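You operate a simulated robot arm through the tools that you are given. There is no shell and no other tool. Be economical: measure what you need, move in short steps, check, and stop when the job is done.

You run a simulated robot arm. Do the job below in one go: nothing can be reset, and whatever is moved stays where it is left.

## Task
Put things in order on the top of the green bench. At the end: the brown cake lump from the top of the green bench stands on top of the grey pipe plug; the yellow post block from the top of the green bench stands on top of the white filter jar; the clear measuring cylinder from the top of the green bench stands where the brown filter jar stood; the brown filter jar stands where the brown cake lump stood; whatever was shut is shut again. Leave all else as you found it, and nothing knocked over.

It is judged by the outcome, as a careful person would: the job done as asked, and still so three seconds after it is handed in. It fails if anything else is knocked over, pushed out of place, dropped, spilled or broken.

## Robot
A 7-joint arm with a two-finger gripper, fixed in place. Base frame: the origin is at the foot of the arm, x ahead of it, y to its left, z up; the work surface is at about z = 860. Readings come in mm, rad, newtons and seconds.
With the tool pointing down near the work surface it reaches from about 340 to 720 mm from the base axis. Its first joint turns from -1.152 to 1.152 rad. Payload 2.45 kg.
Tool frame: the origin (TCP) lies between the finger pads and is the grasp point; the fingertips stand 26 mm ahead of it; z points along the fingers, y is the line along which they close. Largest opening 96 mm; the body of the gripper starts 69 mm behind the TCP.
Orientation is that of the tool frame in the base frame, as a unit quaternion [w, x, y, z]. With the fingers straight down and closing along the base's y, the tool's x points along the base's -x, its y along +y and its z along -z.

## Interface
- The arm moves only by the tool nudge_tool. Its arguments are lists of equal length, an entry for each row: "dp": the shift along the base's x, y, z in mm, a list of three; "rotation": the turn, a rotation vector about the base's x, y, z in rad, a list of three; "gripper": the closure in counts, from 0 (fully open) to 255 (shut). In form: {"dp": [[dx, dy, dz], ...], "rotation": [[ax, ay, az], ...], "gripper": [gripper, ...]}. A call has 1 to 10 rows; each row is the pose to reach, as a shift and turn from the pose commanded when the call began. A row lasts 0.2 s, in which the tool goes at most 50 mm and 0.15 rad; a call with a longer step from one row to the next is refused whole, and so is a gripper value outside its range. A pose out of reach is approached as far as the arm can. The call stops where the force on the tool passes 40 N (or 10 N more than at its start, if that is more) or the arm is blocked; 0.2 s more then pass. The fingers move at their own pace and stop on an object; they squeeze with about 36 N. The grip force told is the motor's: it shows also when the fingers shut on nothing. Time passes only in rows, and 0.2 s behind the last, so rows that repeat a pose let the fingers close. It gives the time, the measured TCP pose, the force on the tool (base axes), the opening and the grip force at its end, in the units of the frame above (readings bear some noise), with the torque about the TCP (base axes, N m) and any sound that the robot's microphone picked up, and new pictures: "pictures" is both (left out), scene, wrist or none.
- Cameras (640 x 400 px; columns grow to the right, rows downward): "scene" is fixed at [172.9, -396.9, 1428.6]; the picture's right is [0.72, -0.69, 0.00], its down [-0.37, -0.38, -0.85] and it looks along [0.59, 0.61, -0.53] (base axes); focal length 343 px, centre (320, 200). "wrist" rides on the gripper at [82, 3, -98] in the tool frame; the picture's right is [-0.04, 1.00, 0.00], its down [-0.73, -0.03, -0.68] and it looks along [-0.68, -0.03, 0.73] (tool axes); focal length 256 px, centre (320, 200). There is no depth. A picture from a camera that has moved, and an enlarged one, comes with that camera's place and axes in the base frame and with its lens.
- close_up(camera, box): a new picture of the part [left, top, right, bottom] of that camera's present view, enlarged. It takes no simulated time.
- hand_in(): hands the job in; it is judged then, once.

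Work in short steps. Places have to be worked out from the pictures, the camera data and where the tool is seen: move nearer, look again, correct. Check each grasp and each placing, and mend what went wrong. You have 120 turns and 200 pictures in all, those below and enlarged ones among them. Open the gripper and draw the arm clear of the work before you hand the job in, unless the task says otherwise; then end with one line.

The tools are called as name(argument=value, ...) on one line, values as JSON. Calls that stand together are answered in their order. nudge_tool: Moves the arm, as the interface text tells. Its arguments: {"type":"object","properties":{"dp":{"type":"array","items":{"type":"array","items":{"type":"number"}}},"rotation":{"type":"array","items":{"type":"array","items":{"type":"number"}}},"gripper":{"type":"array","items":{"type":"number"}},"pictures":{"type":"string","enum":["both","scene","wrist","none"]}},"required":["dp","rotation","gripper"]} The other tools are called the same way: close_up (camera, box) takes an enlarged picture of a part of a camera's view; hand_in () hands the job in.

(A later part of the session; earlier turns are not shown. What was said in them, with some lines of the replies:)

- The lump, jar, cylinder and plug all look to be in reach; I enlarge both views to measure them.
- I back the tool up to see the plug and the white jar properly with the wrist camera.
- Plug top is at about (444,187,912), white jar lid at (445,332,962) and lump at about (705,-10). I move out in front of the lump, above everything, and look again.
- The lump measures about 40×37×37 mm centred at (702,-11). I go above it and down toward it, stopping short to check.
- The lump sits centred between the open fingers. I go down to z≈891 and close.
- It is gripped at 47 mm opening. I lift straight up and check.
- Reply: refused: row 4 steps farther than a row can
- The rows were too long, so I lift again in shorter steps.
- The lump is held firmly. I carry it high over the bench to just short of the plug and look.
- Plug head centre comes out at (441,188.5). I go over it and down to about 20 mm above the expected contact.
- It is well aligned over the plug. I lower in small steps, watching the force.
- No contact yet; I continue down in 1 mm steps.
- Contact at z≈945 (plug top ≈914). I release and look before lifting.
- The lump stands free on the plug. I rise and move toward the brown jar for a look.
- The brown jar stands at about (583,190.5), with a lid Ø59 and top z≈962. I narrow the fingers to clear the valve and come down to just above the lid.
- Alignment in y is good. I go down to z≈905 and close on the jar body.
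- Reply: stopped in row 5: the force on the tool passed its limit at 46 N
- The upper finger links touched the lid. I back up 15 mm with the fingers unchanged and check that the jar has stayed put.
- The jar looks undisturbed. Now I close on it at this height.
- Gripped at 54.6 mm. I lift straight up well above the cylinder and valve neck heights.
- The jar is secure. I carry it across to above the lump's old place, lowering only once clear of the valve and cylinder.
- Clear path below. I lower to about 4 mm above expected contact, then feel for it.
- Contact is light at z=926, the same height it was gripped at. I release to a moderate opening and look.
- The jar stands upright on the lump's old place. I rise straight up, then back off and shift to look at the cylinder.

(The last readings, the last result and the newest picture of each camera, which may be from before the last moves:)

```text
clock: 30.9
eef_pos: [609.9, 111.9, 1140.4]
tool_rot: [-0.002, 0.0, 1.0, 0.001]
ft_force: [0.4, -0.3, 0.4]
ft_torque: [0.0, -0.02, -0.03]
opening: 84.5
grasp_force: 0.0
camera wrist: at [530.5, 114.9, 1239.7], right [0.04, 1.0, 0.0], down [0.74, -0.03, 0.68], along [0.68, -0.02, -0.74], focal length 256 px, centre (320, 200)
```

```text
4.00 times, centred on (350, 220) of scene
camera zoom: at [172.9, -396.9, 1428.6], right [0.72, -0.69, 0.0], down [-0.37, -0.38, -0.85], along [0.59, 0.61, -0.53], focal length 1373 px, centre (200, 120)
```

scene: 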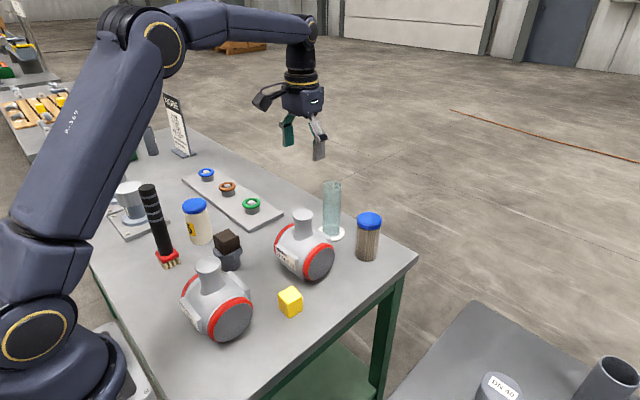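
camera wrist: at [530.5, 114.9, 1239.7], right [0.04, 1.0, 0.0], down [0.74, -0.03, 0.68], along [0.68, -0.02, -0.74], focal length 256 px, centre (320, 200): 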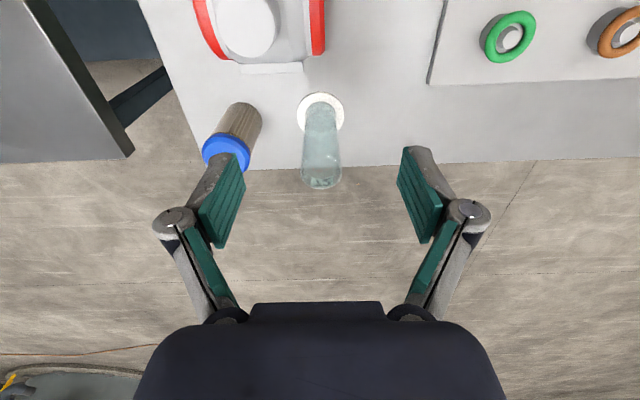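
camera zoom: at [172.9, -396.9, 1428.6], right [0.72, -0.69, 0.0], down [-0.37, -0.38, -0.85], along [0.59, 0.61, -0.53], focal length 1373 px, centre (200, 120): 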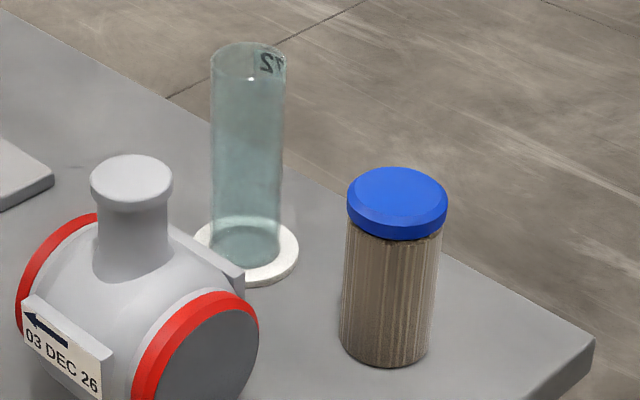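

The cylinder foot is at (701,111.5), with a tube Ø47 and top about 1015. I move over it and pause with the fingertips above the rim.

nudge_tool(dp=[[30, 0, -20], [60, -0.5, -50], [80, -0.5, -78], [91.5, -0.5, -85], [91.5, -0.5, -85]], rotation=[[0, 0, 0], [0, 0, 0], [0, 0, 0], [0, 0, 0], [0, 0, 0]], gripper=[30, 30, 30, 30, 30])

close_up(camera="scene", box=[280, 130, 420, 230])

```text
clock: 32.1
eef_pos: [701.9, 109.8, 1056.0]
tool_rot: [-0.002, 0.001, 1.0, 0.001]
ft_force: [0.3, 1.1, -0.2]
ft_torque: [0.01, -0.01, 0.0]
opening: 85.0
grasp_force: 0.0
camera wrist: at [621.9, 113.6, 1153.7], right [0.04, 1.0, 0.0], down [0.74, -0.03, 0.68], along [0.68, -0.02, -0.74], focal length 256 px, centre (320, 200)
```

scene: 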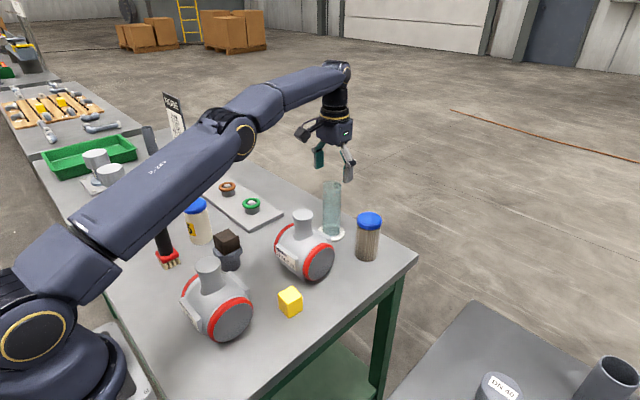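
wrist: 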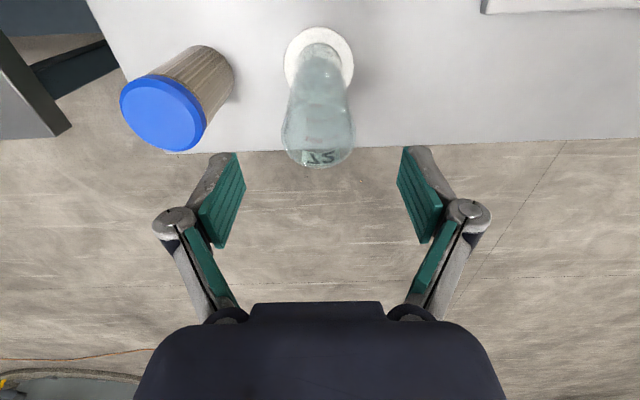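

```text
4.00 times, centred on (350, 180) of scene
camera zoom: at [172.9, -396.9, 1428.6], right [0.72, -0.69, 0.0], down [-0.37, -0.38, -0.85], along [0.59, 0.61, -0.53], focal length 1373 px, centre (200, 280)
```

zoom: 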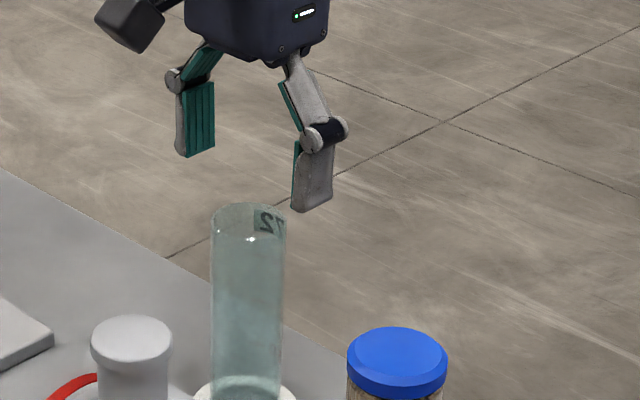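

Aligned over the tube. I descend to z≈967 and close.

nudge_tool(dp=[[0, 0.5, -30], [0, 0.5, -60], [0, 0.5, -80], [0, 0.5, -89], [0, 0.5, -89], [0, 0.5, -89], [0, 0.5, -89], [0, 0.5, -89], [0, 0.5, -89]], rotation=[[0, 0, 0], [0, 0, 0], [0, 0, 0], [0, 0, 0], [0, 0, 0], [0, 0, 0], [0, 0, 0], [0, 0, 0], [0, 0, 0]], gripper=[30, 30, 30, 30, 30, 120, 255, 255, 255])

close_up(camera="scene", box=[280, 150, 420, 250])

```text
clock: 34.1
eef_pos: [702.0, 110.9, 967.9]
tool_rot: [-0.002, 0.0, 1.0, 0.002]
ft_force: [-1.0, -0.7, 1.1]
ft_torque: [0.02, 0.01, 0.04]
opening: 46.1
grasp_force: 36.3
camera wrist: at [622.2, 114.0, 1065.6], right [0.04, 1.0, 0.0], down [0.74, -0.03, 0.68], along [0.68, -0.02, -0.74], focal length 256 px, centre (320, 200)
```

scene: 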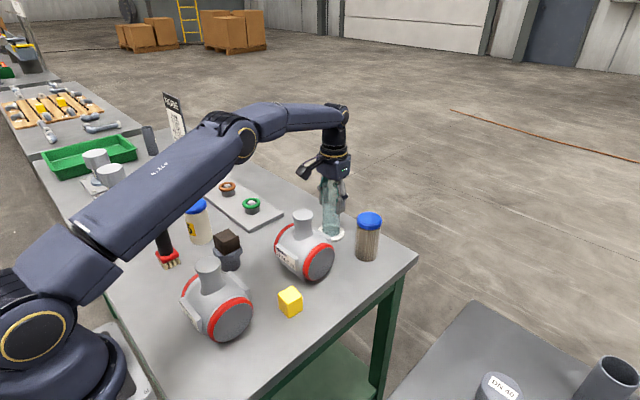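
wrist: 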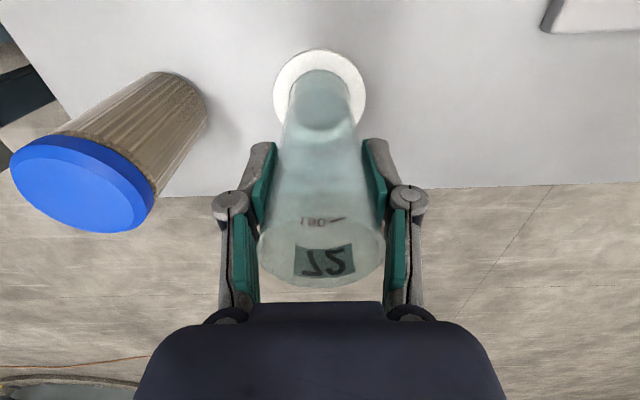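

```text
4.00 times, centred on (350, 200) of scene
camera zoom: at [172.9, -396.9, 1428.6], right [0.72, -0.69, 0.0], down [-0.37, -0.38, -0.85], along [0.59, 0.61, -0.53], focal length 1373 px, centre (200, 200)
```

zoom: 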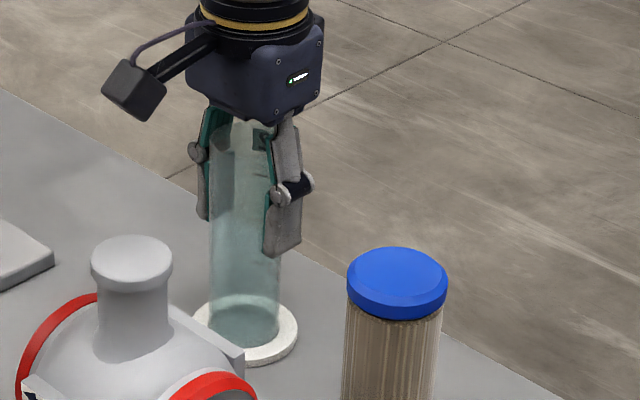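

Gripped at 46 mm. I lift the cylinder slowly and check.

nudge_tool(dp=[[0, 0, 8], [0, 0, 25], [0, 0, 45], [0, 0, 70], [0, 0, 95], [0, 0, 105], [0, 0, 105]], rotation=[[0, 0, 0], [0, 0, 0], [0, 0, 0], [0, 0, 0], [0, 0, 0], [0, 0, 0], [0, 0, 0]], gripper=[255, 255, 255, 255, 255, 255, 255])

```text
clock: 35.7
eef_pos: [701.5, 112.0, 1071.1]
tool_rot: [-0.002, 0.0, 1.0, 0.001]
ft_force: [0.7, 0.1, -0.5]
ft_torque: [-0.03, -0.01, 0.04]
opening: 45.7
grasp_force: 36.0
camera wrist: at [621.2, 114.0, 1170.0], right [0.04, 1.0, 0.0], down [0.74, -0.03, 0.68], along [0.68, -0.02, -0.74], focal length 256 px, centre (320, 200)
```

scene: 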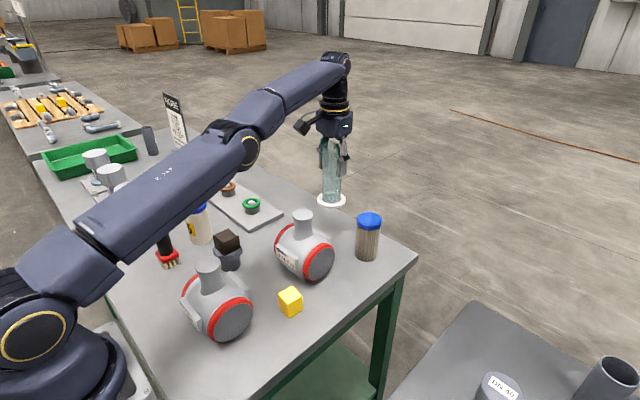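
wrist: 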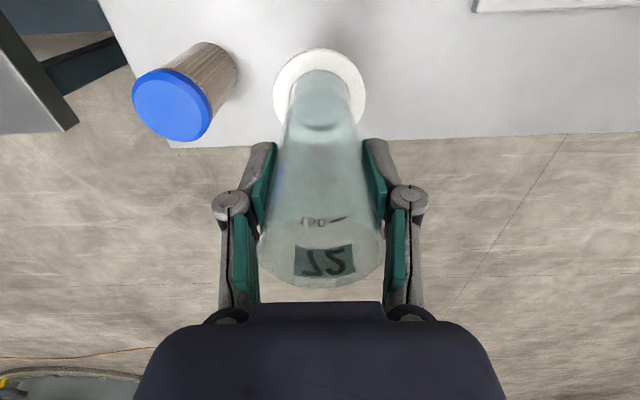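

Held upright. I carry it to above the brown jar's old place and lower part of the way.

nudge_tool(dp=[[-12, 12, 0], [-35, 32, 0], [-60, 50, 0], [-85, 65, 0], [-105, 75, 0], [-117, 79, 0], [-117, 79, -25], [-117, 79, -55], [-117, 79, -80], [-117, 79, -80]], rotation=[[0, 0, 0], [0, 0, 0], [0, 0, 0], [0, 0, 0], [0, 0, 0], [0, 0, 0], [0, 0, 0], [0, 0, 0], [0, 0, 0], [0, 0, 0]], gripper=[255, 255, 255, 255, 255, 255, 255, 255, 255, 255])

close_up(camera="scene", box=[200, 160, 360, 260])

```text
clock: 37.9
eef_pos: [585.1, 189.7, 991.1]
tool_rot: [-0.001, 0.0, 1.0, 0.003]
ft_force: [0.2, -0.2, -0.8]
ft_torque: [-0.01, 0.02, 0.0]
opening: 45.9
grasp_force: 35.4
camera wrist: at [505.3, 193.1, 1090.2], right [0.04, 1.0, 0.0], down [0.74, -0.03, 0.68], along [0.68, -0.02, -0.74], focal length 256 px, centre (320, 200)
```

scene: 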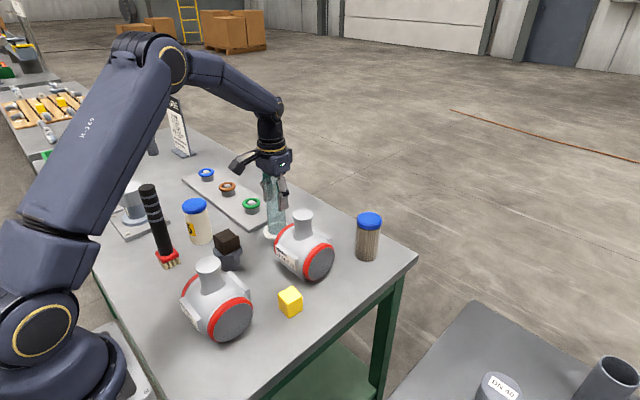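
wrist: 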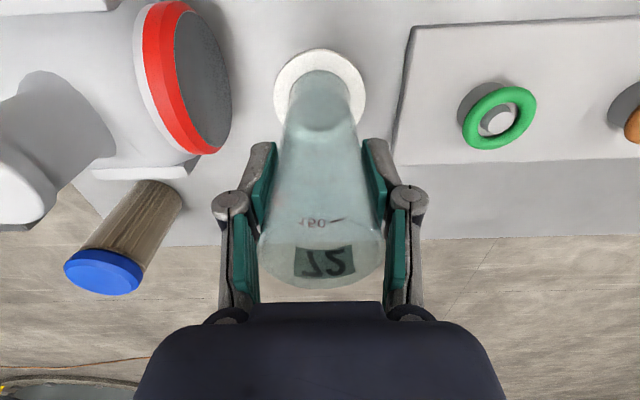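

```text
4.00 times, centred on (280, 210) of scene
camera zoom: at [172.9, -396.9, 1428.6], right [0.72, -0.69, 0.0], down [-0.37, -0.38, -0.85], along [0.59, 0.61, -0.53], focal length 1373 px, centre (480, 160)
```

zoom: 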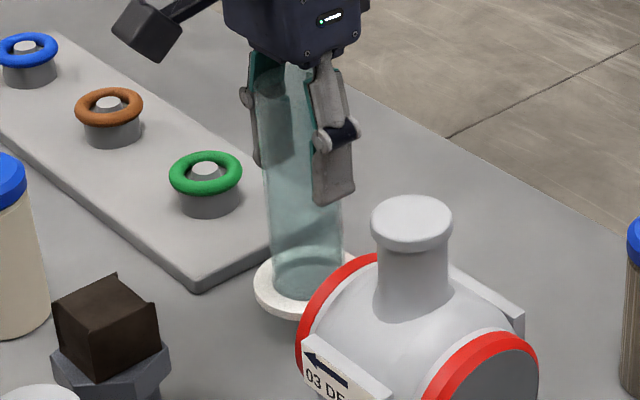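

Clear of the valve and board. I lower the last bit gently.

nudge_tool(dp=[[0, 0, -8], [0, 0, -15], [0, 0, -20], [0, 0, -20]], rotation=[[0, 0, 0], [0, 0, 0], [0, 0, 0], [0, 0, 0]], gripper=[255, 255, 255, 255], pictures="none")

nudge_tool(dp=[[0, 0, -1], [0, 0, -2], [0, 0, -3], [0, 0, -3.5], [0, 0, -3.5]], rotation=[[0, 0, 0], [0, 0, 0], [0, 0, 0], [0, 0, 0], [0, 0, 0]], gripper=[255, 255, 255, 255, 255], pictures="none")

```text
clock: 38.9
eef_pos: [584.8, 191.5, 972.6]
tool_rot: [-0.002, 0.0, 1.0, 0.002]
ft_force: [-0.3, -1.1, -1.7]
ft_torque: [0.01, 0.0, -0.01]
opening: 46.0
grasp_force: 35.9
```

```text
clock: 40.1
eef_pos: [584.2, 190.6, 967.5]
tool_rot: [-0.001, -0.001, 1.0, 0.001]
ft_force: [-0.5, -0.2, 0.0]
ft_torque: [0.0, 0.02, -0.02]
opening: 46.0
grasp_force: 36.0
```

Contact has barely begun; I go down 1 mm more.

nudge_tool(dp=[[0, 0, -0.5], [0, 0, -1], [0, 0, -1]], rotation=[[0, 0, 0], [0, 0, 0], [0, 0, 0]], gripper=[255, 255, 255], pictures="none")

```text
clock: 40.9
eef_pos: [584.8, 189.7, 966.6]
tool_rot: [-0.002, 0.0, 1.0, 0.002]
ft_force: [0.2, 1.2, -1.0]
ft_torque: [0.0, 0.0, 0.01]
opening: 45.8
grasp_force: 36.7
```

Still no contact force; I step down again in half-millimetres.

nudge_tool(dp=[[0, 0, -0.5], [0, 0, -1], [0, 0, -1.5], [0, 0, -1.5]], rotation=[[0, 0, 0], [0, 0, 0], [0, 0, 0], [0, 0, 0]], gripper=[255, 255, 255, 255], pictures="none")

close_up(camera="scene", box=[240, 200, 320, 250])

```text
clock: 41.9
eef_pos: [584.1, 190.6, 966.7]
tool_rot: [-0.001, -0.001, 1.0, 0.001]
ft_force: [-2.9, -1.2, 12.5]
ft_torque: [-0.04, 0.29, -0.02]
opening: 46.0
grasp_force: 36.0
```

```text
8.00 times, centred on (280, 225) of scene
camera zoom: at [172.6, -397.0, 1428.6], right [0.72, -0.69, 0.0], down [-0.37, -0.38, -0.85], along [0.59, 0.61, -0.53], focal length 2746 px, centre (640, 0)
```

zoom: 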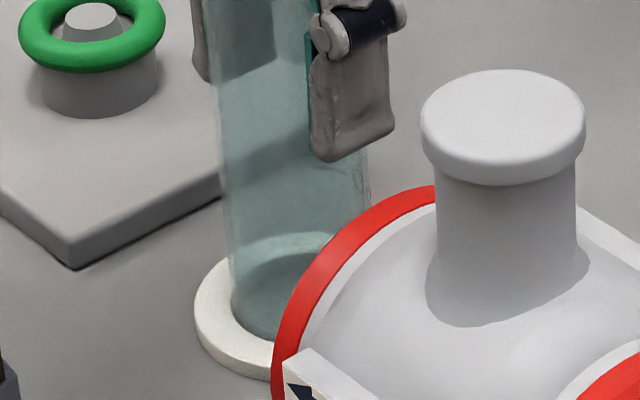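

It is on the surface (12 N). I ease up half a millimetre, open to about 72 mm to stay clear of the valve, then look.

nudge_tool(dp=[[0, 0, 0.6], [0, 0, 0.6], [0, 0, 0.6], [0, 0, 0.6]], rotation=[[0, 0, 0], [0, 0, 0], [0, 0, 0], [0, 0, 0]], gripper=[140, 60, 60, 60], pictures="wrist")

nudge_tool(dp=[[0, 0, 30], [0, 0, 75], [0, 0, 120], [-20, 0, 160], [-20, 0, 160]], rotation=[[0, 0, 0], [0, 0, 0], [0, 0, 0], [0, 0, 0], [0, 0, 0]], gripper=[60, 60, 60, 60, 60])

close_up(camera="scene", box=[180, 150, 400, 290])

```text
clock: 42.9
eef_pos: [585.0, 190.2, 966.1]
tool_rot: [-0.001, 0.0, 1.0, 0.002]
ft_force: [-1.0, 0.2, -0.3]
ft_torque: [0.02, 0.02, -0.02]
opening: 73.4
grasp_force: 0.0
camera wrist: at [504.9, 192.9, 1065.2], right [0.04, 1.0, 0.0], down [0.74, -0.03, 0.68], along [0.68, -0.02, -0.74], focal length 256 px, centre (320, 200)
```

wrist: 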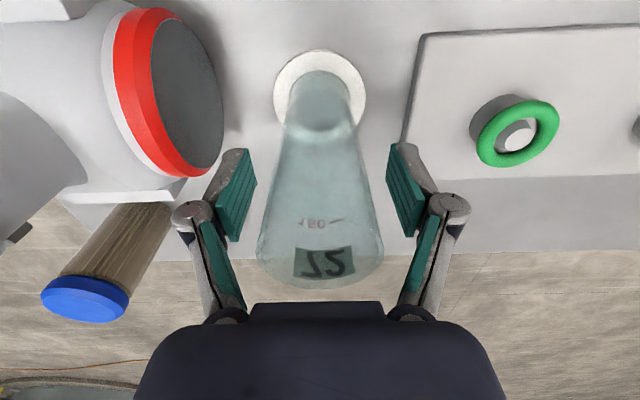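

```text
clock: 44.1
eef_pos: [567.0, 190.9, 1127.1]
tool_rot: [-0.001, -0.001, 1.0, 0.002]
ft_force: [0.4, 0.9, -0.6]
ft_torque: [-0.01, -0.04, -0.01]
opening: 73.5
grasp_force: 0.1
camera wrist: at [485.4, 193.9, 1225.4], right [0.04, 1.0, 0.0], down [0.74, -0.03, 0.68], along [0.68, -0.02, -0.74], focal length 256 px, centre (320, 200)
```

scene: 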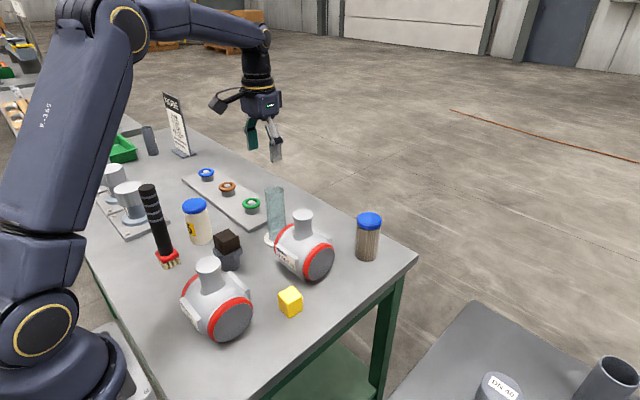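
wrist: 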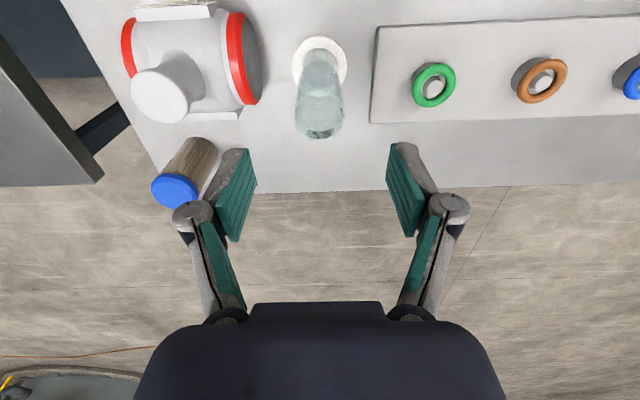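

```text
2.86 times, centred on (290, 220) of scene
camera zoom: at [172.9, -396.9, 1428.6], right [0.72, -0.69, 0.0], down [-0.37, -0.38, -0.85], along [0.59, 0.61, -0.53], focal length 981 px, centre (406, 143)
```

zoom: 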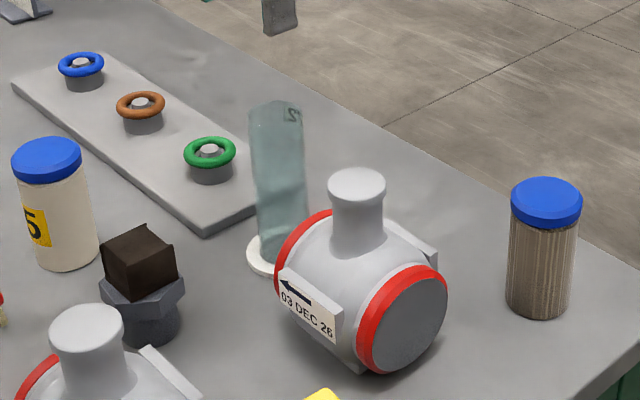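

All three placings stand well. Now the yellow block: I move back and across, high, to view it.

nudge_tool(dp=[[-20, -30, 0], [-45, -60, 0], [-70, -90, 0], [-95, -120, 0], [-120, -150, 0], [-145, -180, 0], [-160, -196, 0], [-160, -196, 0]], rotation=[[0, 0, 0], [0, 0, 0], [0, 0, 0], [0, 0, 0], [0, 0, 0], [0, 0, 0], [0, 0, 0], [0, 0, 0]], gripper=[30, 0, 0, 0, 0, 0, 0, 0], pictures="wrist")

close_up(camera="wrist", box=[200, 0, 440, 150])

```text
clock: 45.9
eef_pos: [405.2, -5.6, 1126.9]
tool_rot: [-0.002, -0.001, 1.0, 0.002]
ft_force: [0.0, -0.1, 0.1]
ft_torque: [-0.02, 0.01, -0.04]
opening: 96.1
grasp_force: 0.2
camera wrist: at [325.1, -3.7, 1225.1], right [0.04, 1.0, 0.0], down [0.74, -0.03, 0.68], along [0.68, -0.02, -0.74], focal length 256 px, centre (320, 200)
```

wrist: 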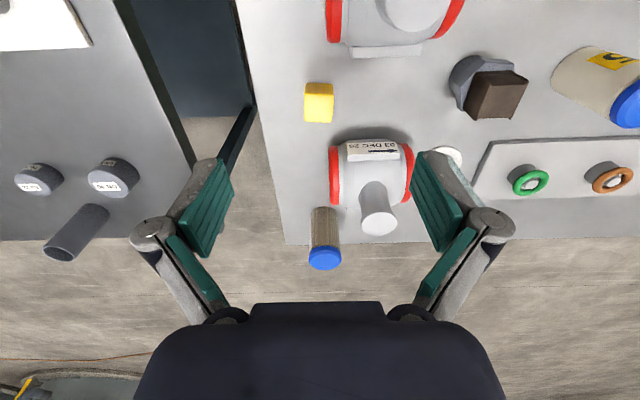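

```text
2.67 times, centred on (320, 75) of wrist
camera zoom: at [325.1, -3.7, 1225.1], right [0.04, 1.0, 0.0], down [0.74, -0.03, 0.68], along [0.68, -0.02, -0.74], focal length 683 px, centre (320, 533)
```

zoom: 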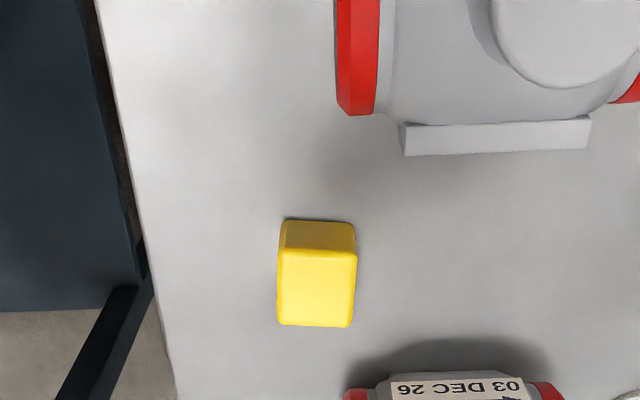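

The yellow block is near (463,-7.5), about 37 mm wide and turned by a few degrees. I go over it, turn slightly to match, and pause above.

nudge_tool(dp=[[30, -1, -20], [58, -2, -50], [58, -2, -95], [58, -2, -137], [58, -2, -137]], rotation=[[0, 0, -0.03], [0, 0, -0.06], [0, 0, -0.06], [0, 0, -0.06], [0, 0, -0.06]], gripper=[0, 0, 0, 0, 0])

close_up(camera="wrist", box=[200, 20, 440, 170])

```text
clock: 47.1
eef_pos: [463.1, -6.8, 989.6]
tool_rot: [-0.002, 0.03, 1.0, 0.003]
ft_force: [0.2, 0.3, 0.1]
ft_torque: [-0.01, 0.01, 0.01]
opening: 95.9
grasp_force: 0.0
camera wrist: at [383.4, -0.7, 1087.7], right [0.1, 1.0, 0.0], down [0.73, -0.08, 0.68], along [0.67, -0.06, -0.74], focal length 256 px, centre (320, 200)
```

scene: 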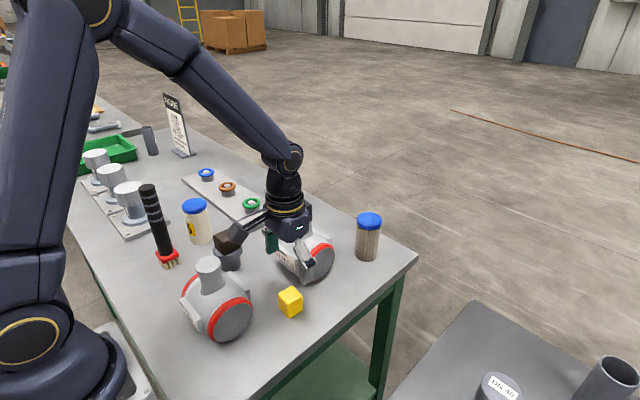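
wrist: 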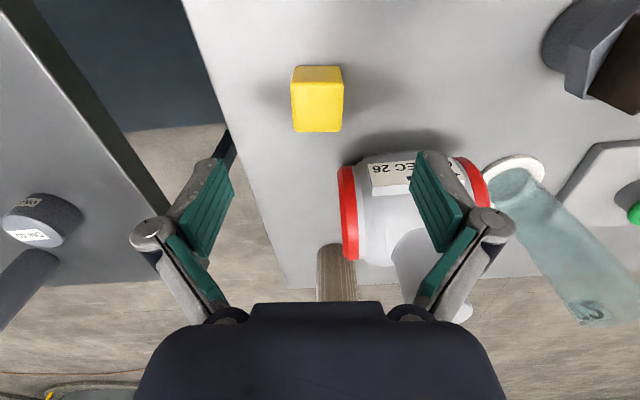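

```text
2.67 times, centred on (320, 95) of wrist
camera zoom: at [383.4, -0.7, 1087.7], right [0.1, 1.0, 0.0], down [0.73, -0.08, 0.68], along [0.67, -0.06, -0.74], focal length 683 px, centre (320, 480)
```

zoom: 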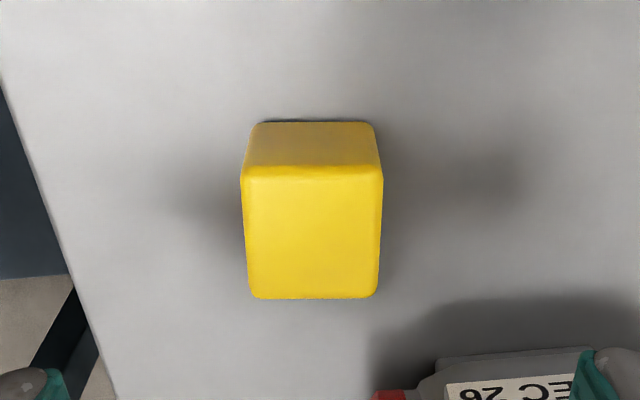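

Well aligned; a small shift of (-2,-2), then down to z≈893 and close.

nudge_tool(dp=[[-2, -2, -35], [-2, -2, -70], [-2, -2, -90], [-2, -2, -97], [-2, -2, -97], [-2, -2, -97], [-2, -2, -97], [-2, -2, -97], [-2, -2, -97]], rotation=[[0, 0, 0], [0, 0, 0], [0, 0, 0], [0, 0, 0], [0, 0, 0], [0, 0, 0], [0, 0, 0], [0, 0, 0], [0, 0, 0]], gripper=[0, 0, 0, 0, 0, 120, 255, 255, 255], pictures="scene")

nudge_tool(dp=[[0, 0, 0], [0, 0, 10], [0, 0, 45], [0, 0, 90], [0, 0, 135], [0, 0, 180], [0, 0, 220], [0, 0, 220]], rotation=[[0, 0, 0], [0, 0, 0], [0, 0, 0], [0, 0, 0], [0, 0, 0], [0, 0, 0], [0, 0, 0], [0, 0, 0]], gripper=[255, 255, 255, 255, 255, 255, 255, 255])

```text
clock: 49.1
eef_pos: [460.3, -9.7, 893.9]
tool_rot: [-0.002, 0.03, 1.0, 0.001]
ft_force: [0.4, 0.2, 1.7]
ft_torque: [-0.09, 0.13, -0.06]
opening: 37.9
grasp_force: 27.1
```

scene: 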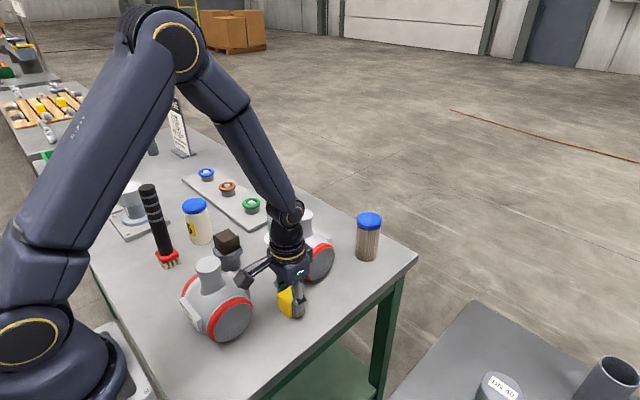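

```text
clock: 50.9
eef_pos: [459.9, -10.8, 1112.7]
tool_rot: [-0.002, 0.03, 1.0, 0.001]
ft_force: [-0.4, 0.0, -4.2]
ft_torque: [0.01, -0.01, 0.02]
opening: 37.6
grasp_force: 35.9
camera wrist: at [381.2, -3.1, 1212.0], right [0.1, 1.0, 0.0], down [0.73, -0.07, 0.68], along [0.67, -0.06, -0.74], focal length 256 px, centre (320, 200)
```

scene: 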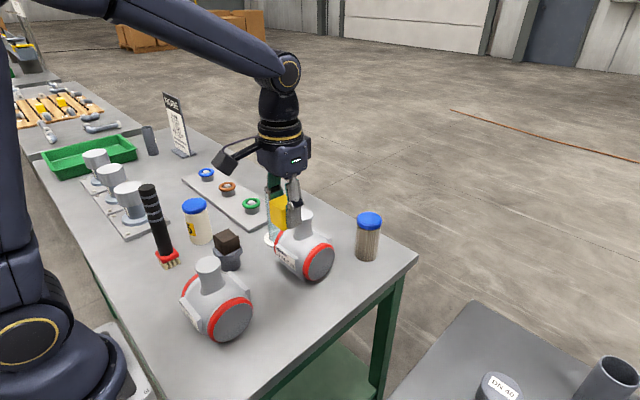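
wrist: 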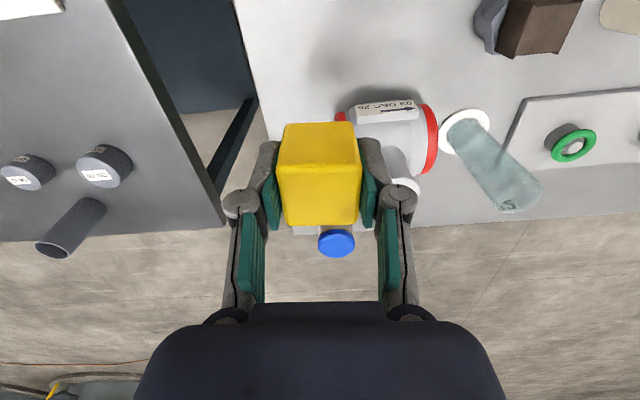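

Held firmly. To keep the wrist camera away from the tall brush next to the white jar, I turn the tool by about 75° while carrying the block high toward the jar.

nudge_tool(dp=[[-2, 27, 10], [-4, 54, 20], [-6, 81, 30], [-8, 108, 40], [-10, 135, 45], [-12, 162, 45], [-14, 190, 45], [-15, 220, 45], [-15, 245, 45], [-15, 265, 45]], rotation=[[0, 0, 0.136], [0, 0, 0.272], [0, 0, 0.408], [0, 0, 0.544], [0, 0, 0.68], [0, 0, 0.816], [0, 0, 0.952], [0, 0, 1.088], [0, 0, 1.224], [0, 0, 1.36]], gripper=[255, 255, 255, 255, 255, 255, 255, 255, 255, 255])

close_up(camera="wrist", box=[160, 0, 480, 200])

close_up(camera="scene", box=[120, 140, 280, 280])

```text
clock: 53.1
eef_pos: [446.2, 255.9, 1156.3]
tool_rot: [-0.003, -0.607, 0.795, 0.0]
ft_force: [-0.7, 1.3, -4.6]
ft_torque: [-0.01, 0.0, -0.01]
opening: 37.8
grasp_force: 36.1
camera wrist: at [422.5, 177.6, 1256.0], right [-0.95, 0.3, 0.0], down [0.22, 0.7, 0.68], along [0.2, 0.65, -0.74], focal length 256 px, centre (320, 200)
```

scene: 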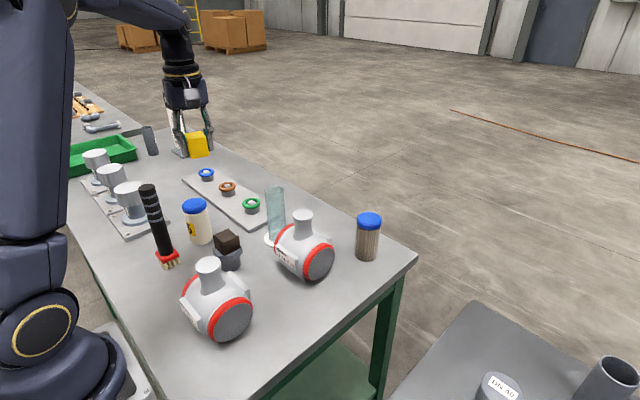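
wrist: 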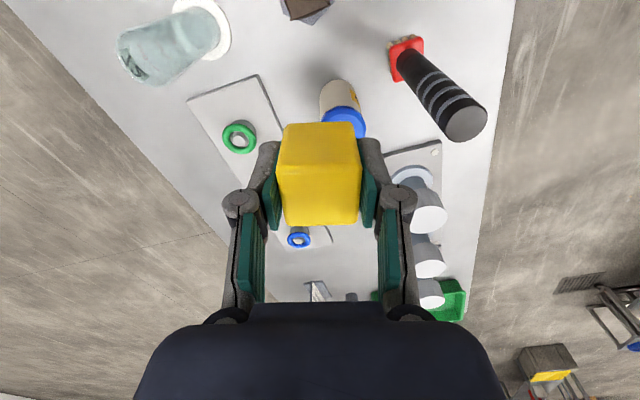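

```text
2.00 times, centred on (320, 100) of wrist
camera zoom: at [422.5, 177.6, 1256.0], right [-0.95, 0.3, 0.0], down [0.22, 0.7, 0.68], along [0.2, 0.65, -0.74], focal length 512 px, centre (320, 400)
```

zoom: 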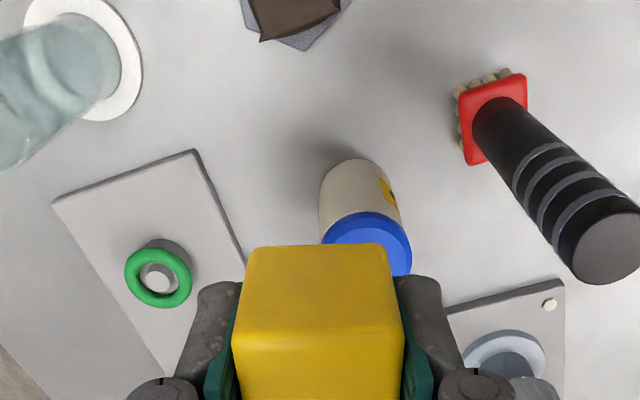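

```text
2.86 times, centred on (200, 210) of scene
camera zoom: at [172.9, -396.8, 1428.6], right [0.72, -0.69, 0.0], down [-0.37, -0.38, -0.85], along [0.59, 0.61, -0.53], focal length 981 px, centre (663, 171)
```

zoom: 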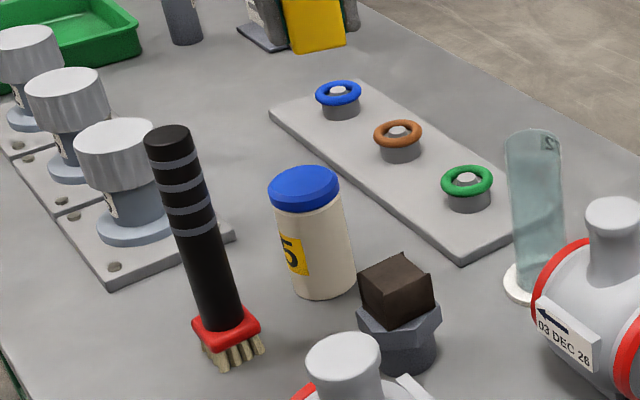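

The block hides part of the jar's lid. I step back 70 mm in y to see the whole lid before committing.

nudge_tool(dp=[[0, -35, -20], [0, -70, -40], [0, -70, -40], [0, -70, -40]], rotation=[[0, 0, 0], [0, 0, 0], [0, 0, 0], [0, 0, 0]], gripper=[255, 255, 255, 255], pictures="none")

close_up(camera="wrist", box=[160, 0, 480, 200])

```text
clock: 54.1
eef_pos: [446.2, 183.9, 1118.7]
tool_rot: [-0.002, -0.605, 0.796, 0.0]
ft_force: [0.4, 0.9, -5.6]
ft_torque: [-0.03, 0.02, 0.01]
opening: 37.5
grasp_force: 36.1
```

```text
2.00 times, centred on (320, 100) of wrist
camera zoom: at [422.2, 107.0, 1216.9], right [-0.95, 0.31, 0.0], down [0.23, 0.7, 0.68], along [0.2, 0.64, -0.74], focal length 512 px, centre (320, 400)
```

zoom: 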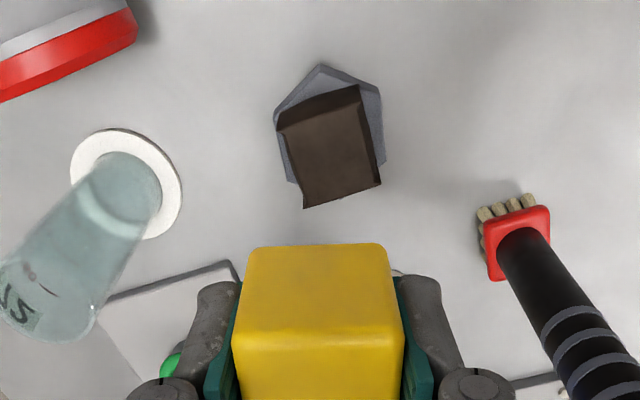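

That was the wrong way (the jar slid under the block). I go forward and up instead so the lid appears above the block in the picture.

nudge_tool(dp=[[0, 25, 20], [0, 60, 40], [0, 95, 45], [0, 120, 45], [0, 120, 45]], rotation=[[0, 0, 0], [0, 0, 0], [0, 0, 0], [0, 0, 0], [0, 0, 0]], gripper=[255, 255, 255, 255, 255], pictures="none")

close_up(camera="wrist", box=[160, 0, 480, 200])

```text
clock: 55.3
eef_pos: [446.4, 304.8, 1163.2]
tool_rot: [-0.002, -0.605, 0.796, 0.001]
ft_force: [0.8, 0.9, -4.3]
ft_torque: [-0.02, -0.01, -0.01]
opening: 37.6
grasp_force: 35.9
```

```text
2.00 times, centred on (320, 100) of wrist
camera zoom: at [423.7, 227.9, 1262.3], right [-0.95, 0.31, 0.0], down [0.23, 0.7, 0.68], along [0.2, 0.64, -0.74], focal length 512 px, centre (320, 400)
```

zoom: 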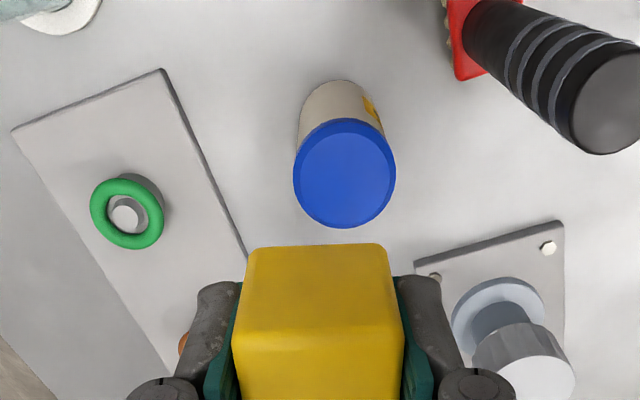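

The lid is at about (441,330), top z≈960. I go over it and down to about 20 mm above.

nudge_tool(dp=[[-3, 13, 0], [-5.4, 25, -10], [-5.4, 25, -55], [-5.4, 25, -100], [-5.4, 25, -135], [-5.4, 25, -146], [-5.4, 25, -146]], rotation=[[0, 0, 0], [0, 0, 0], [0, 0, 0], [0, 0, 0], [0, 0, 0], [0, 0, 0], [0, 0, 0]], gripper=[255, 255, 255, 255, 255, 255, 255])

close_up(camera="scene", box=[140, 140, 260, 260])

```text
clock: 56.9
eef_pos: [440.3, 330.3, 1015.6]
tool_rot: [-0.003, -0.605, 0.796, 0.0]
ft_force: [0.3, 0.9, -5.4]
ft_torque: [-0.02, 0.02, 0.01]
opening: 37.7
grasp_force: 35.9
camera wrist: at [417.5, 252.7, 1114.9], right [-0.95, 0.31, 0.0], down [0.23, 0.7, 0.68], along [0.2, 0.64, -0.74], focal length 256 px, centre (320, 200)
```

scene: 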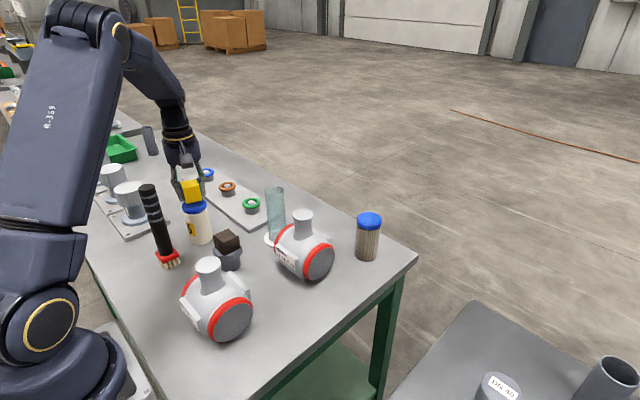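
wrist: 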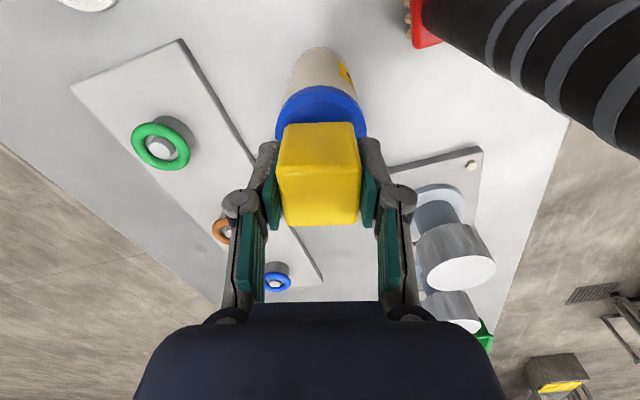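

```text
3.33 times, centred on (200, 200) of scene
camera zoom: at [173.0, -396.8, 1428.6], right [0.72, -0.69, 0.0], down [-0.37, -0.38, -0.85], along [0.59, 0.61, -0.53], focal length 1144 px, centre (720, 200)
```

zoom: 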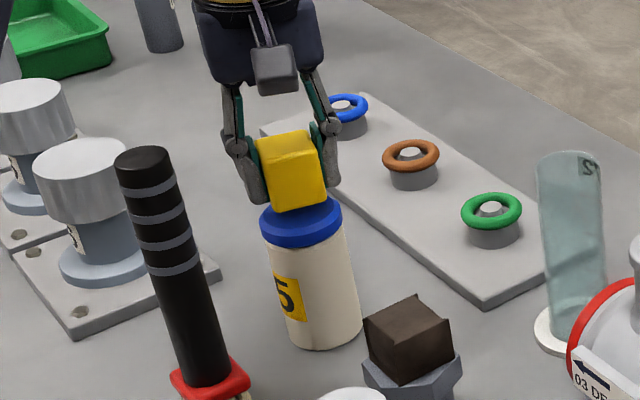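

I enlarge the block and lid to check the centring before contact.

close_up(camera="scene", box=[172, 170, 220, 230])

close_up(camera="wrist", box=[250, 30, 410, 130])

```text
6.67 times, centred on (196, 200) of scene
camera zoom: at [173.0, -396.8, 1428.6], right [0.72, -0.69, 0.0], down [-0.37, -0.38, -0.85], along [0.59, 0.61, -0.53], focal length 2288 px, centre (1147, 200)
```

zoom: 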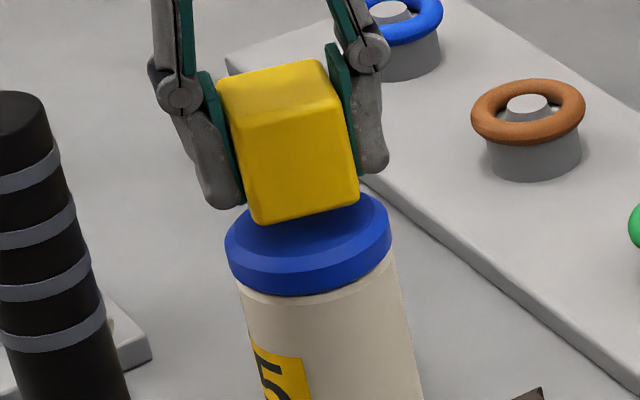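

```text
4.00 times, centred on (330, 80) of wrist
camera zoom: at [417.5, 252.7, 1114.9], right [-0.95, 0.31, 0.0], down [0.23, 0.7, 0.68], along [0.2, 0.64, -0.74], focal length 1024 px, centre (280, 680)
```

zoom: 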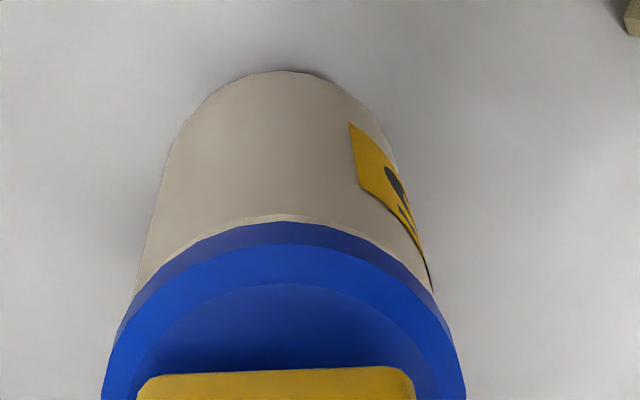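

Centring is within about 3 mm; I nudge (-1.5,+1.5) and lower carefully.

nudge_tool(dp=[[-1, 1, -6], [-1.5, 1.5, -11], [-1.5, 1.5, -13], [-1.5, 1.5, -13]], rotation=[[0, 0, 0], [0, 0, 0], [0, 0, 0], [0, 0, 0]], gripper=[255, 255, 255, 255], pictures="none")

nudge_tool(dp=[[0, 0, -1], [0, 0, -2], [0, 0, -3], [0, 0, -3]], rotation=[[0, 0, 0], [0, 0, 0], [0, 0, 0], [0, 0, 0]], gripper=[255, 255, 255, 255], pictures="none")

close_up(camera="scene", box=[172, 170, 220, 230])

```text
clock: 57.9
eef_pos: [439.9, 332.5, 1005.1]
tool_rot: [0.0, -0.605, 0.796, 0.0]
ft_force: [-2.7, -3.6, 23.5]
ft_torque: [-0.38, 0.32, -0.02]
opening: 37.7
grasp_force: 35.5
```

```text
clock: 58.9
eef_pos: [439.4, 331.4, 1002.2]
tool_rot: [0.0, -0.606, 0.796, 0.001]
ft_force: [0.3, 2.0, 30.5]
ft_torque: [0.26, -0.04, 0.02]
opening: 37.3
grasp_force: 35.8
```

```text
6.67 times, centred on (196, 200) of scene
camera zoom: at [172.5, -397.1, 1428.6], right [0.72, -0.69, 0.0], down [-0.37, -0.38, -0.85], along [0.59, 0.61, -0.53], focal length 2288 px, centre (1147, 200)
```

zoom: 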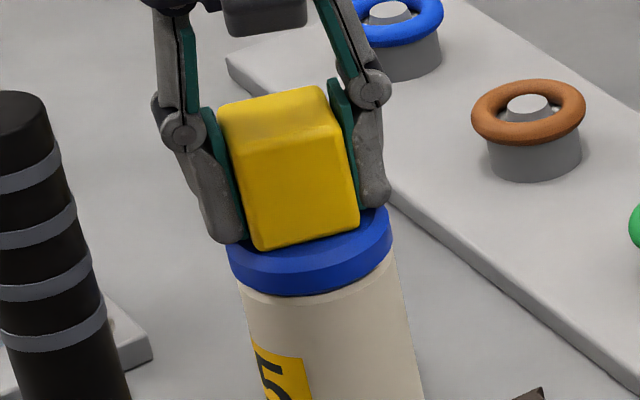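

The block is on the lid (I pressed to 30 N). I ease up to relieve most of that, then open a little way.

nudge_tool(dp=[[0, 0, 1], [0, 0, 2], [0, 0, 2]], rotation=[[0, 0, 0], [0, 0, 0], [0, 0, 0]], gripper=[255, 255, 255], pictures="none")

```text
clock: 59.7
eef_pos: [439.6, 332.3, 1001.8]
tool_rot: [-0.003, -0.605, 0.796, 0.0]
ft_force: [2.2, 5.4, 12.5]
ft_torque: [0.4, -0.37, 0.03]
opening: 37.5
grasp_force: 36.2
```

Force is down to 12 N; I raise another 0.8 mm and release gradually.

nudge_tool(dp=[[0, 0, 0.8], [0, 0, 0.8], [0, 0, 0.8], [0, 0, 0.8], [0, 0, 0.8]], rotation=[[0, 0, 0], [0, 0, 0], [0, 0, 0], [0, 0, 0], [0, 0, 0]], gripper=[255, 140, 110, 85, 85], pictures="wrist")

close_up(camera="scene", box=[160, 150, 240, 260])

```text
clock: 60.9
eef_pos: [440.1, 332.7, 1002.5]
tool_rot: [-0.003, -0.605, 0.796, 0.001]
ft_force: [-0.3, 0.7, 0.5]
ft_torque: [-0.02, -0.03, -0.03]
opening: 64.1
grasp_force: 0.0
camera wrist: at [415.7, 253.9, 1101.6], right [-0.95, 0.31, 0.0], down [0.23, 0.7, 0.68], along [0.2, 0.64, -0.74], focal length 256 px, centre (320, 200)
```

wrist: 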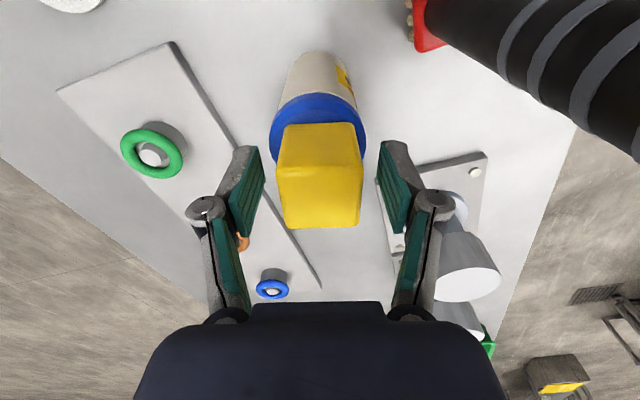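

```text
3.64 times, centred on (200, 205) of scene
camera zoom: at [172.9, -396.9, 1428.6], right [0.72, -0.69, 0.0], down [-0.37, -0.38, -0.85], along [0.59, 0.61, -0.53], focal length 1248 px, centre (756, 182)
```

zoom: 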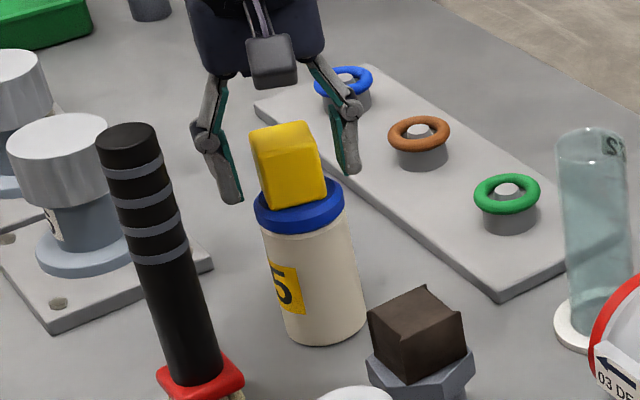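

The block stands on the lid. I rise straight up, then draw away from the bench objects and do a final check.

nudge_tool(dp=[[0, 0, 30], [0, 0, 70], [0, 0, 115], [0, 0, 160], [0, -10, 200], [0, -40, 220], [0, -80, 225], [0, -120, 225], [0, -120, 225]], rotation=[[0, 0, 0], [0, 0, 0], [0, 0, 0], [0, 0, 0], [0, 0, 0], [0, 0, -0.13], [0, 0, -0.26], [0, 0, -0.39], [0, 0, -0.39]], gripper=[85, 85, 85, 85, 60, 30, 0, 0, 0])

close_up(camera="scene", box=[150, 160, 270, 280])

close_up(camera="scene", box=[160, 170, 420, 330])

```text
clock: 62.9
eef_pos: [440.2, 210.3, 1228.9]
tool_rot: [-0.002, -0.44, 0.898, 0.001]
ft_force: [-0.2, 0.2, 1.5]
ft_torque: [-0.02, -0.03, 0.0]
opening: 95.9
grasp_force: 0.1
camera wrist: at [388.1, 147.7, 1327.8], right [-0.76, 0.65, 0.0], down [0.48, 0.56, 0.68], along [0.44, 0.52, -0.74], focal length 256 px, centre (320, 200)
```

scene: 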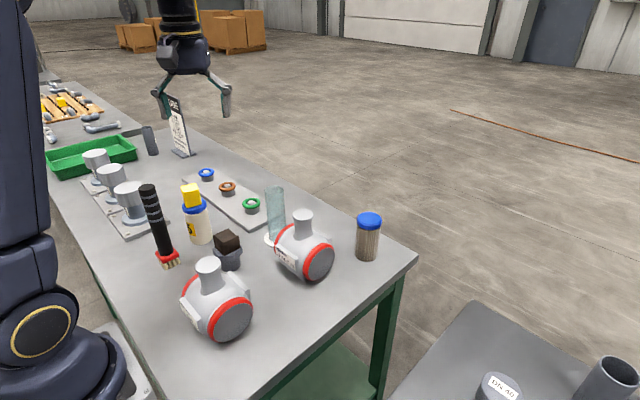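
wrist: 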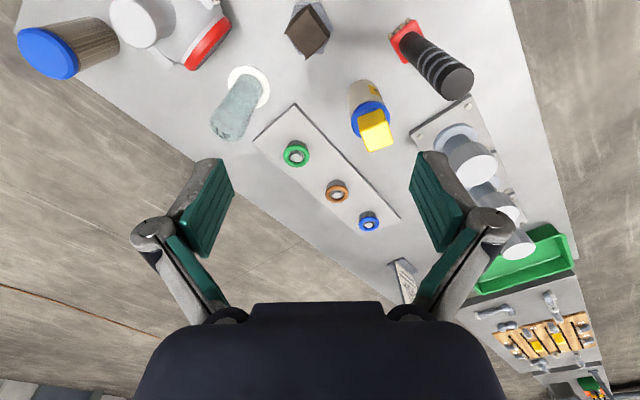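

```text
3.33 times, centred on (210, 220) of scene
camera zoom: at [172.9, -396.9, 1428.6], right [0.72, -0.69, 0.0], down [-0.37, -0.38, -0.85], along [0.59, 0.61, -0.53], focal length 1144 px, centre (687, 133)
```

zoom: 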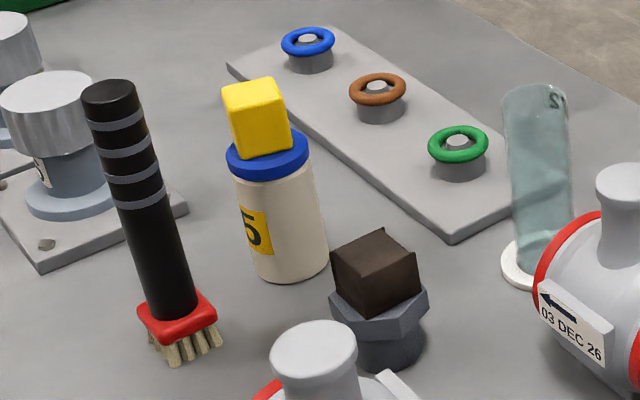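

```text
2.46 times, centred on (290, 250) of scene
camera zoom: at [172.9, -396.9, 1428.6], right [0.72, -0.69, 0.0], down [-0.37, -0.38, -0.85], along [0.59, 0.61, -0.53], focal length 845 px, centre (394, 77)
```

zoom: 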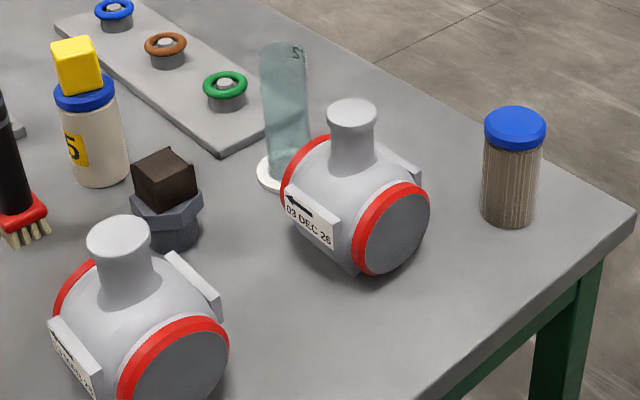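

All four placings stand steady, the lids are on, and the gripper is open and clear, so I hand in.

hand_in()

```text
The job is handed in.
```

I've handed the job in with all four placings done: the brown cake lump is on the grey pipe plug, and the yellow block is on the white jar. The brown jar is on the lump's old place, and the measuring cylinder is on the brown jar's old place. Nothing was knocked over and both jar lids are still on. The fingers bumped the brown jar's lid once (46 N), and I pressed the yellow block onto the white jar at about 30 N; neither jar looked moved.
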